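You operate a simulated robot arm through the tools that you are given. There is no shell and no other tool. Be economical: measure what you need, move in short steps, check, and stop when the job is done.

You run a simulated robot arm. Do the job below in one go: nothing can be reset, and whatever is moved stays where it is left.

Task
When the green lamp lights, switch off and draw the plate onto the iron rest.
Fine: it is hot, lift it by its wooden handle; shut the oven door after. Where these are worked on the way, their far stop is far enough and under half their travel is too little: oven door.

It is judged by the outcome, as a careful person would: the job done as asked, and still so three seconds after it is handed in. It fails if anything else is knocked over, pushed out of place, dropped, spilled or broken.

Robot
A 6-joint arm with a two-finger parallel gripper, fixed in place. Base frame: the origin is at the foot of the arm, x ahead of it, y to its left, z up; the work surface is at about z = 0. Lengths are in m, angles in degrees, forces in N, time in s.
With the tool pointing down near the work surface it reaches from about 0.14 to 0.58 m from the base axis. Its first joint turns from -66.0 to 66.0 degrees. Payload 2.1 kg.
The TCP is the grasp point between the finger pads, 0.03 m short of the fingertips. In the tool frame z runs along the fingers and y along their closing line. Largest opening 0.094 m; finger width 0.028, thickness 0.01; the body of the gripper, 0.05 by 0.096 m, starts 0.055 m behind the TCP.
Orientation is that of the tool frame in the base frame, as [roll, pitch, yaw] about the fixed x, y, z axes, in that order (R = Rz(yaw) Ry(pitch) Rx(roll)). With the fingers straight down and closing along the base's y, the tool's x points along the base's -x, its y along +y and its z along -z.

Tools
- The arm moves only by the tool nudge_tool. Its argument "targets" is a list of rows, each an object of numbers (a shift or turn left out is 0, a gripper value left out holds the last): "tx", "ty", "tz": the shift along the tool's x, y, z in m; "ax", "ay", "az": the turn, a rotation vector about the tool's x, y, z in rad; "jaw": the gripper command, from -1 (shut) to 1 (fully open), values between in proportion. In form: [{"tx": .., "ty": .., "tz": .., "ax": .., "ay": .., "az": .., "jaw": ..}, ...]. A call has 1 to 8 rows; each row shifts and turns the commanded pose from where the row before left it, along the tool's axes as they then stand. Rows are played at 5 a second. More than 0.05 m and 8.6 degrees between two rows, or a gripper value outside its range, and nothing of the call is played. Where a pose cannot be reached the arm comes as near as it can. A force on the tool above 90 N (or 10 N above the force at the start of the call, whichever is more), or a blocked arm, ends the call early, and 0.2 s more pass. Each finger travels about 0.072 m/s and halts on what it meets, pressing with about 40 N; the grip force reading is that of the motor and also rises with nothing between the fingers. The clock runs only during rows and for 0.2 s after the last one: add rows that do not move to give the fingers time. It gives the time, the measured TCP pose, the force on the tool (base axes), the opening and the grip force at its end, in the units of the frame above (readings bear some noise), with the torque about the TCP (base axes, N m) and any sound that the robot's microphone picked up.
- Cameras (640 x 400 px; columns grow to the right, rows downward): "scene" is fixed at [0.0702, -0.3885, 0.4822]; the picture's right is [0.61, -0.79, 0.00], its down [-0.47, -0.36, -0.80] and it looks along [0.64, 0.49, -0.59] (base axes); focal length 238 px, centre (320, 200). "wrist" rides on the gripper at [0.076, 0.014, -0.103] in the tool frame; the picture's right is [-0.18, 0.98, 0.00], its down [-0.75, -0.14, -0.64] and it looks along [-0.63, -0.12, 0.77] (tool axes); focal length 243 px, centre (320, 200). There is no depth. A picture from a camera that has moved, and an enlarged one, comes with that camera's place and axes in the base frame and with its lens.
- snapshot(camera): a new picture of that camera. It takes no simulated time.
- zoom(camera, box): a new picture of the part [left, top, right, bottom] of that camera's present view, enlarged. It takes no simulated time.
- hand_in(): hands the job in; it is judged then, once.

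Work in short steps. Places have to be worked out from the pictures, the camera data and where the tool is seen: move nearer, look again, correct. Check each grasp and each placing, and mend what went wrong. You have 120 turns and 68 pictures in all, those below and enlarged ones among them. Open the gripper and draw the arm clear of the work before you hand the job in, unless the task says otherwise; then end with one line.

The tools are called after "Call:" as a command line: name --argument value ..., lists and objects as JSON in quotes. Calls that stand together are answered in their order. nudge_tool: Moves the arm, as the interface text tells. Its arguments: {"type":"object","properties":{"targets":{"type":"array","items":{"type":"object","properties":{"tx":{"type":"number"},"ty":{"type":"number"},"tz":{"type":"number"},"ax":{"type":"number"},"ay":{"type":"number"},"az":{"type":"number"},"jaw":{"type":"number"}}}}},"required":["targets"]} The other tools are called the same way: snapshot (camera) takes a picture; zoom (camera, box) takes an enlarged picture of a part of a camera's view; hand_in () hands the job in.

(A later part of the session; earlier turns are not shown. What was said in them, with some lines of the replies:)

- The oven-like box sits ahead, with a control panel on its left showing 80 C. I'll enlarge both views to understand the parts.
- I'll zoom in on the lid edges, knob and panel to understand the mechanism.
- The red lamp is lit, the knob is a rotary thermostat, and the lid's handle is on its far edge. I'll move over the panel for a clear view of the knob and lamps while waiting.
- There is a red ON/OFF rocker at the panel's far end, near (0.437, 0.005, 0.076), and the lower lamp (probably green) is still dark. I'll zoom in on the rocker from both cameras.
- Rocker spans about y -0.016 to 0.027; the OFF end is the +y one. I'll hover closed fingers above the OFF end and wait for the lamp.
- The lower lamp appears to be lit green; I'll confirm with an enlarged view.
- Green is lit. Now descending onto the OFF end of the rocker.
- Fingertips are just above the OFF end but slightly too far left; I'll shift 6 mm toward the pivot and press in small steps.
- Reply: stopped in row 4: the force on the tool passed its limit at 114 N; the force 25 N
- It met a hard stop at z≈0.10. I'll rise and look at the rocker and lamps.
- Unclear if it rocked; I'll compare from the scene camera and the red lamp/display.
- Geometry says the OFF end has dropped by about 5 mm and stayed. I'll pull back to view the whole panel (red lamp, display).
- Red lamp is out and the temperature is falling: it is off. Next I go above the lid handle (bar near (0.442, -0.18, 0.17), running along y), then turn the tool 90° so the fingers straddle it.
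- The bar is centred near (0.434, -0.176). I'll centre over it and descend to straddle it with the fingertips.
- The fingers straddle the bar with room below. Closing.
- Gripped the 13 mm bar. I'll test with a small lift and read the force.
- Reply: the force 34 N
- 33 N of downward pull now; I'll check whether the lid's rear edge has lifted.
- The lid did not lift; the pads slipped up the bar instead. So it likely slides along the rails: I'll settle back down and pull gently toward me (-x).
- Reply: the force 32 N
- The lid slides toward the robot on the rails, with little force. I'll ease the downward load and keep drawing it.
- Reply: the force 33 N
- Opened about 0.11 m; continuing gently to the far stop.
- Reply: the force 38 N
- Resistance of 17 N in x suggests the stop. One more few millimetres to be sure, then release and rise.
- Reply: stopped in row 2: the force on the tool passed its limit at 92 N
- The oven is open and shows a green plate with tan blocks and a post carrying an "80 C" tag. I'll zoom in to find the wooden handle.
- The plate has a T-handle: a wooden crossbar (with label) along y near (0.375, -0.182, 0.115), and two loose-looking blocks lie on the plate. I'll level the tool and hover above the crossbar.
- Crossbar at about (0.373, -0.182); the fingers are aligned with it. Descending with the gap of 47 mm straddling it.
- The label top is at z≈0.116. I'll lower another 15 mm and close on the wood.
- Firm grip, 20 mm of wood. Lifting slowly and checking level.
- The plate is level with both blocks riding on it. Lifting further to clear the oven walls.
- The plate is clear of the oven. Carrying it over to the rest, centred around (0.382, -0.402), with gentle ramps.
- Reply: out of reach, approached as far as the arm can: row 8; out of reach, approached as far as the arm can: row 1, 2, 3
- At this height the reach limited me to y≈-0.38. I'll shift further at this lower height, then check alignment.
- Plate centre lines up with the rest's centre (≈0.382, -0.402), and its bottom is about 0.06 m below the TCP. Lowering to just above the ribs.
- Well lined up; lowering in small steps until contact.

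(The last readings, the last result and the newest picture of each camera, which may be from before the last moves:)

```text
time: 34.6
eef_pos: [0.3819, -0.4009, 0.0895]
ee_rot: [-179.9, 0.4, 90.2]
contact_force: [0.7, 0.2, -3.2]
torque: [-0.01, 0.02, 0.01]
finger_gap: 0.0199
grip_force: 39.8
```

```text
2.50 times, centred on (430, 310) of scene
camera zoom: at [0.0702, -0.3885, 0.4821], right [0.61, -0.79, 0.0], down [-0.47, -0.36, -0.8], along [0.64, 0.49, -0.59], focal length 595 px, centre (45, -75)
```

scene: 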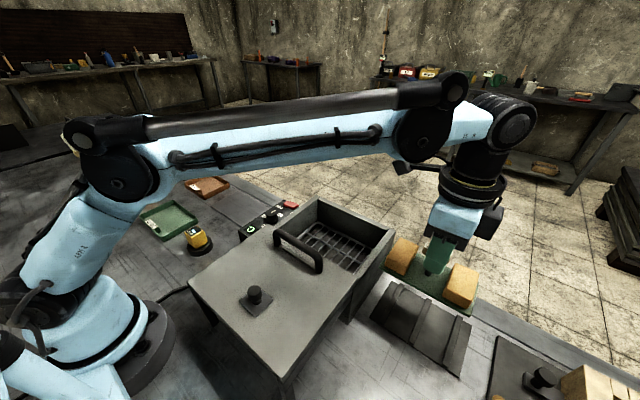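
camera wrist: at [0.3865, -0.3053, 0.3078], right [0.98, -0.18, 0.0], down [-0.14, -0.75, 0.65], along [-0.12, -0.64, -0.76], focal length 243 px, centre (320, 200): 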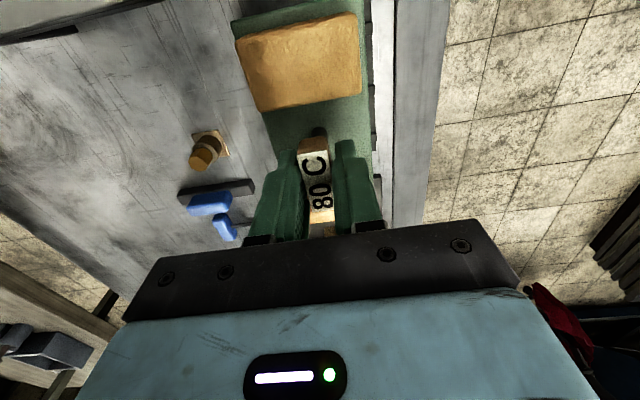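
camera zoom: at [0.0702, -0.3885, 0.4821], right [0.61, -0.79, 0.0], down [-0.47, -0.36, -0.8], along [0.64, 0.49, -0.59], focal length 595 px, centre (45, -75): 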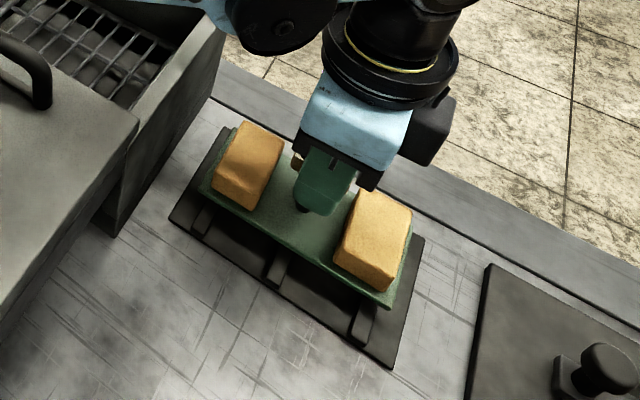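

No contact yet; continuing down.

Call:
nudge_tool --targets '[{"tz": 0.003}, {"tz": 0.003}, {"tz": 0.003}]'

Call:
nudge_tool --targets '[{"tz": 0.002}, {"tz": 0.002}, {"tz": 0.002}]'

```text
time: 35.4
eef_pos: [0.3822, -0.4017, 0.0813]
ee_rot: [180.0, 0.4, 90.2]
contact_force: [-0.9, -1.2, -3.6]
torque: [-0.03, -0.02, -0.02]
finger_gap: 0.0197
grip_force: 39.6
```

```text
time: 36.2
eef_pos: [0.3825, -0.4014, 0.0754]
ee_rot: [-180.0, 0.5, 90.3]
contact_force: [-2.2, 1.8, 18.5]
torque: [-0.21, 0.02, -0.01]
finger_gap: 0.0203
grip_force: 40.2
```

Contact at z≈0.076 (18 N). I'll ease off 1 mm and open.

Call:
nudge_tool --targets '[{"tz": -0.001}, {"jaw": -0.4}, {"jaw": 0.0}, {}, {}]'

Call:
zoom --camera "scene" --box '[340, 230, 520, 390]'

```text
time: 37.4
eef_pos: [0.3822, -0.4017, 0.0763]
ee_rot: [180.0, 0.4, 90.2]
contact_force: [-0.3, -0.3, 0.2]
torque: [-0.02, 0.02, -0.01]
finger_gap: 0.0469
grip_force: 0.0
```

```text
2.50 times, centred on (430, 310) of scene
camera zoom: at [0.0702, -0.3885, 0.4822], right [0.61, -0.79, 0.0], down [-0.47, -0.36, -0.8], along [0.64, 0.49, -0.59], focal length 595 px, centre (45, -75)
```

zoom: 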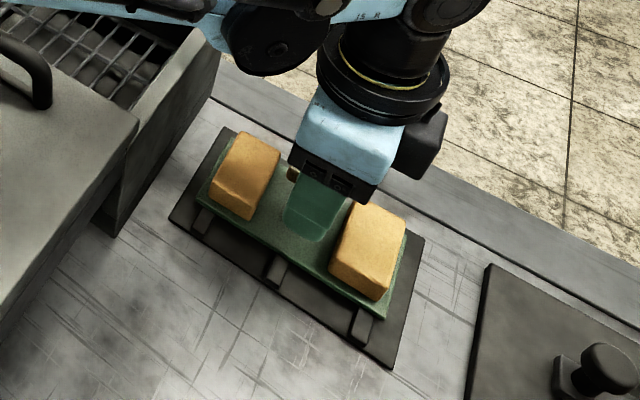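

The plate rests on the ribs. Rising straight up clear of the handle.

Call:
nudge_tool --targets '[{"tz": -0.015}, {"tz": -0.025}, {"tz": -0.035}, {"tz": -0.04}, {"tx": 0.03, "tz": -0.03}, {"tx": 0.04, "tz": -0.025}, {}]'

Call:
snapshot --camera "scene"

```text
time: 39.0
eef_pos: [0.3811, -0.3307, 0.2457]
ee_rot: [-180.0, 0.5, 90.2]
contact_force: [-0.1, 0.3, -0.1]
torque: [-0.01, 0.03, 0.01]
finger_gap: 0.0469
grip_force: 0.1
```

```text
21 pictures are left
```

scene: 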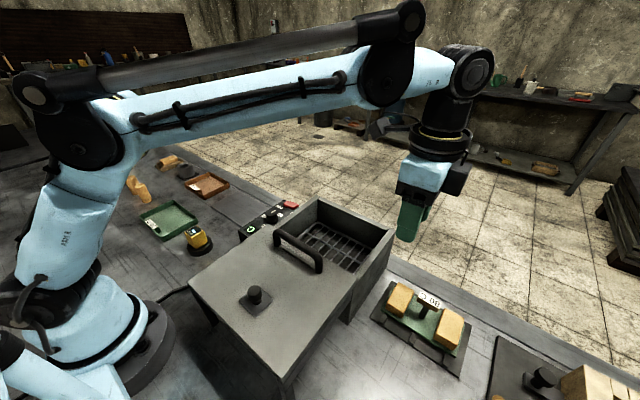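

The plate stands well on the rest. Now back to the lid handle at (0.269, -0.178) to shut the oven.

Call:
nudge_tool --targets '[{"ty": -0.0224, "tx": 0.0306, "tz": -0.009}, {"ty": -0.0224, "tx": 0.0306, "tz": -0.009}, {"ty": -0.0224, "tx": 0.0306, "tz": -0.009}, {"ty": -0.0224, "tx": 0.0306, "tz": -0.009}, {"ty": -0.0224, "tx": 0.0306}, {}, {"tz": 0.03}, {}]'

Call:
zoom --camera "wrist" --box '[180, 40, 440, 260]'

```text
time: 40.8
eef_pos: [0.2697, -0.176, 0.2498]
ee_rot: [180.0, 0.3, 90.3]
contact_force: [-0.2, 0.1, 0.5]
torque: [-0.02, 0.02, 0.05]
finger_gap: 0.0468
grip_force: 0.0
```

```text
1.82 times, centred on (310, 150) of wrist
camera zoom: at [0.2834, -0.0994, 0.3526], right [0.98, -0.18, 0.0], down [-0.14, -0.75, 0.65], along [-0.12, -0.64, -0.76], focal length 441 px, centre (338, 291)
```

zoom: 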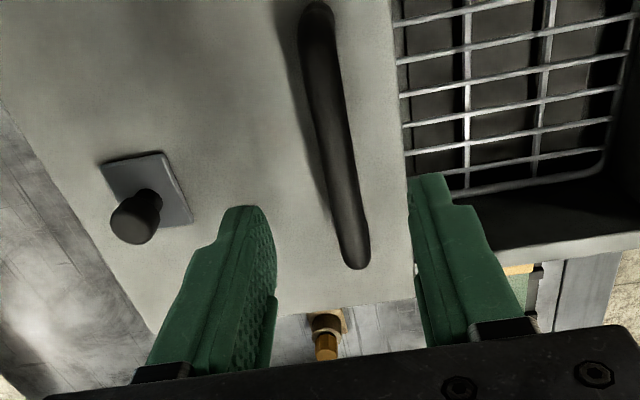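

Aligned with the bar. Descending and gripping.

Call:
nudge_tool --targets '[{"tz": 0.03}, {"tz": 0.02}, {"tz": 0.008}, {"jaw": -1}, {}, {}, {}]'

Call:
nudge_tool --targets '[{"ty": 0.008}, {"ty": 0.015}, {"ty": 0.02}, {"ty": 0.02}, {"ty": 0.02}, {"ty": 0.02}, {"ty": 0.02}, {"ty": 0.015}]'

Call:
snapshot --camera "scene"

```text
time: 42.4
eef_pos: [0.2701, -0.1777, 0.1904]
ee_rot: [-179.9, 0.4, 90.2]
contact_force: [9.1, -2.1, -11.7]
torque: [0.31, -0.11, -0.39]
finger_gap: 0.0136
grip_force: 45.1
```

```text
time: 44.2
eef_pos: [0.4087, -0.1764, 0.1919]
ee_rot: [-180.0, 0.4, 90.3]
contact_force: [-1.5, 4.8, -3.1]
torque: [-0.68, 0.04, -0.33]
finger_gap: 0.0134
grip_force: 45.3
```

```text
19 pictures are left
```

scene: 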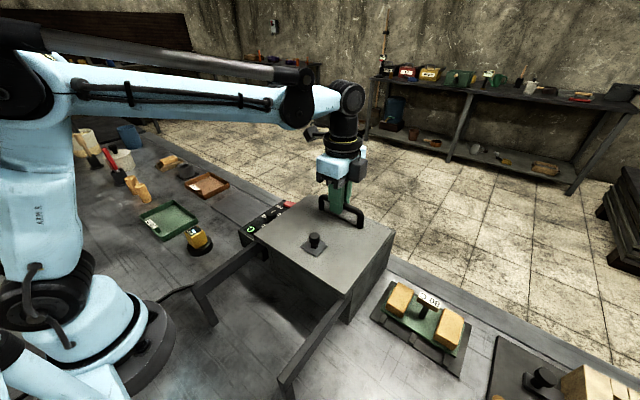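

Nearly shut; pushing the last ~25 mm to the closed stop in small steps.

Call:
nudge_tool --targets '[{"ty": 0.008}, {"ty": 0.007}, {"ty": 0.005}, {"ty": 0.004}, {"ty": 0.003}, {"ty": 0.003}]'

```text
time: 45.6
eef_pos: [0.4356, -0.178, 0.1933]
ee_rot: [-179.5, 0.3, 90.3]
contact_force: [-29.7, 6.5, -6.2]
torque: [-0.67, 0.4, -0.23]
finger_gap: 0.0138
grip_force: 45.2
```

At x = 0.4356 with -30 N: the closed stop. Releasing and rising clear.

Call:
nudge_tool --targets '[{"ty": -0.001, "jaw": 0.0}, {}, {}, {"tz": -0.04}, {"tz": -0.04}, {"tz": -0.04}, {"ty": -0.03, "tz": -0.02}, {}]'

Call:
snapshot --camera "scene"

Call:
zoom --camera "scene" --box '[230, 170, 490, 390]'

```text
time: 47.4
eef_pos: [0.4058, -0.1743, 0.3321]
ee_rot: [-180.0, 0.4, 90.2]
contact_force: [-0.8, 0.1, 0.7]
torque: [0.04, 0.0, 0.01]
finger_gap: 0.0469
grip_force: 0.1
```

```text
18 pictures are left
```

scene: 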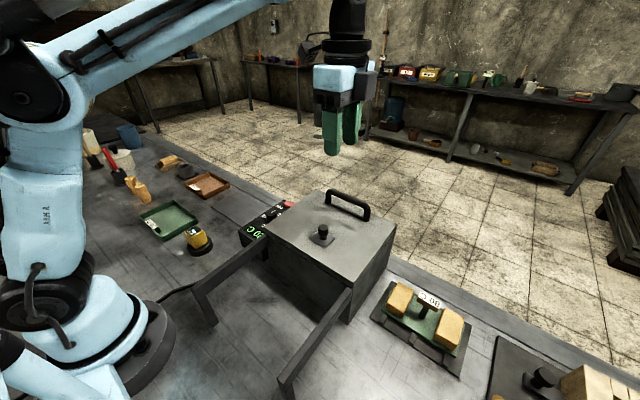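

```text
1.82 times, centred on (360, 280) of scene
camera zoom: at [0.0702, -0.3885, 0.4822], right [0.61, -0.79, 0.0], down [-0.47, -0.36, -0.8], along [0.64, 0.49, -0.59], focal length 433 px, centre (247, 54)
```

zoom: 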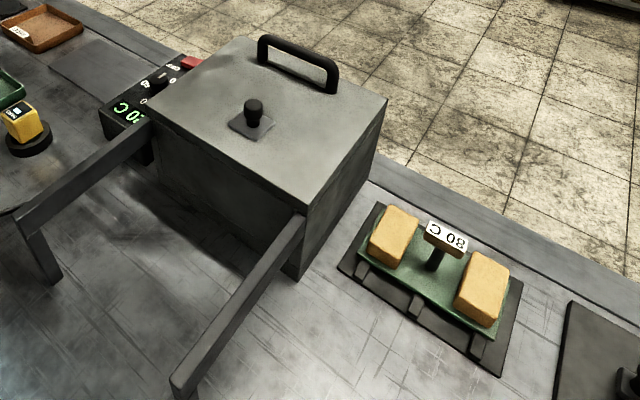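

The oven is off and its temperature is falling, the lid is shut against its stop, and the plate sits level on the iron rest. The gripper is open and clear, so I'm handing in.

Call:
hand_in

```text
The job is handed in.
```

After the green lamp lit I switched the oven off, lifted the plate by its wooden handle onto the iron rest with both of its blocks still in place, and shut the oven door against its stop.
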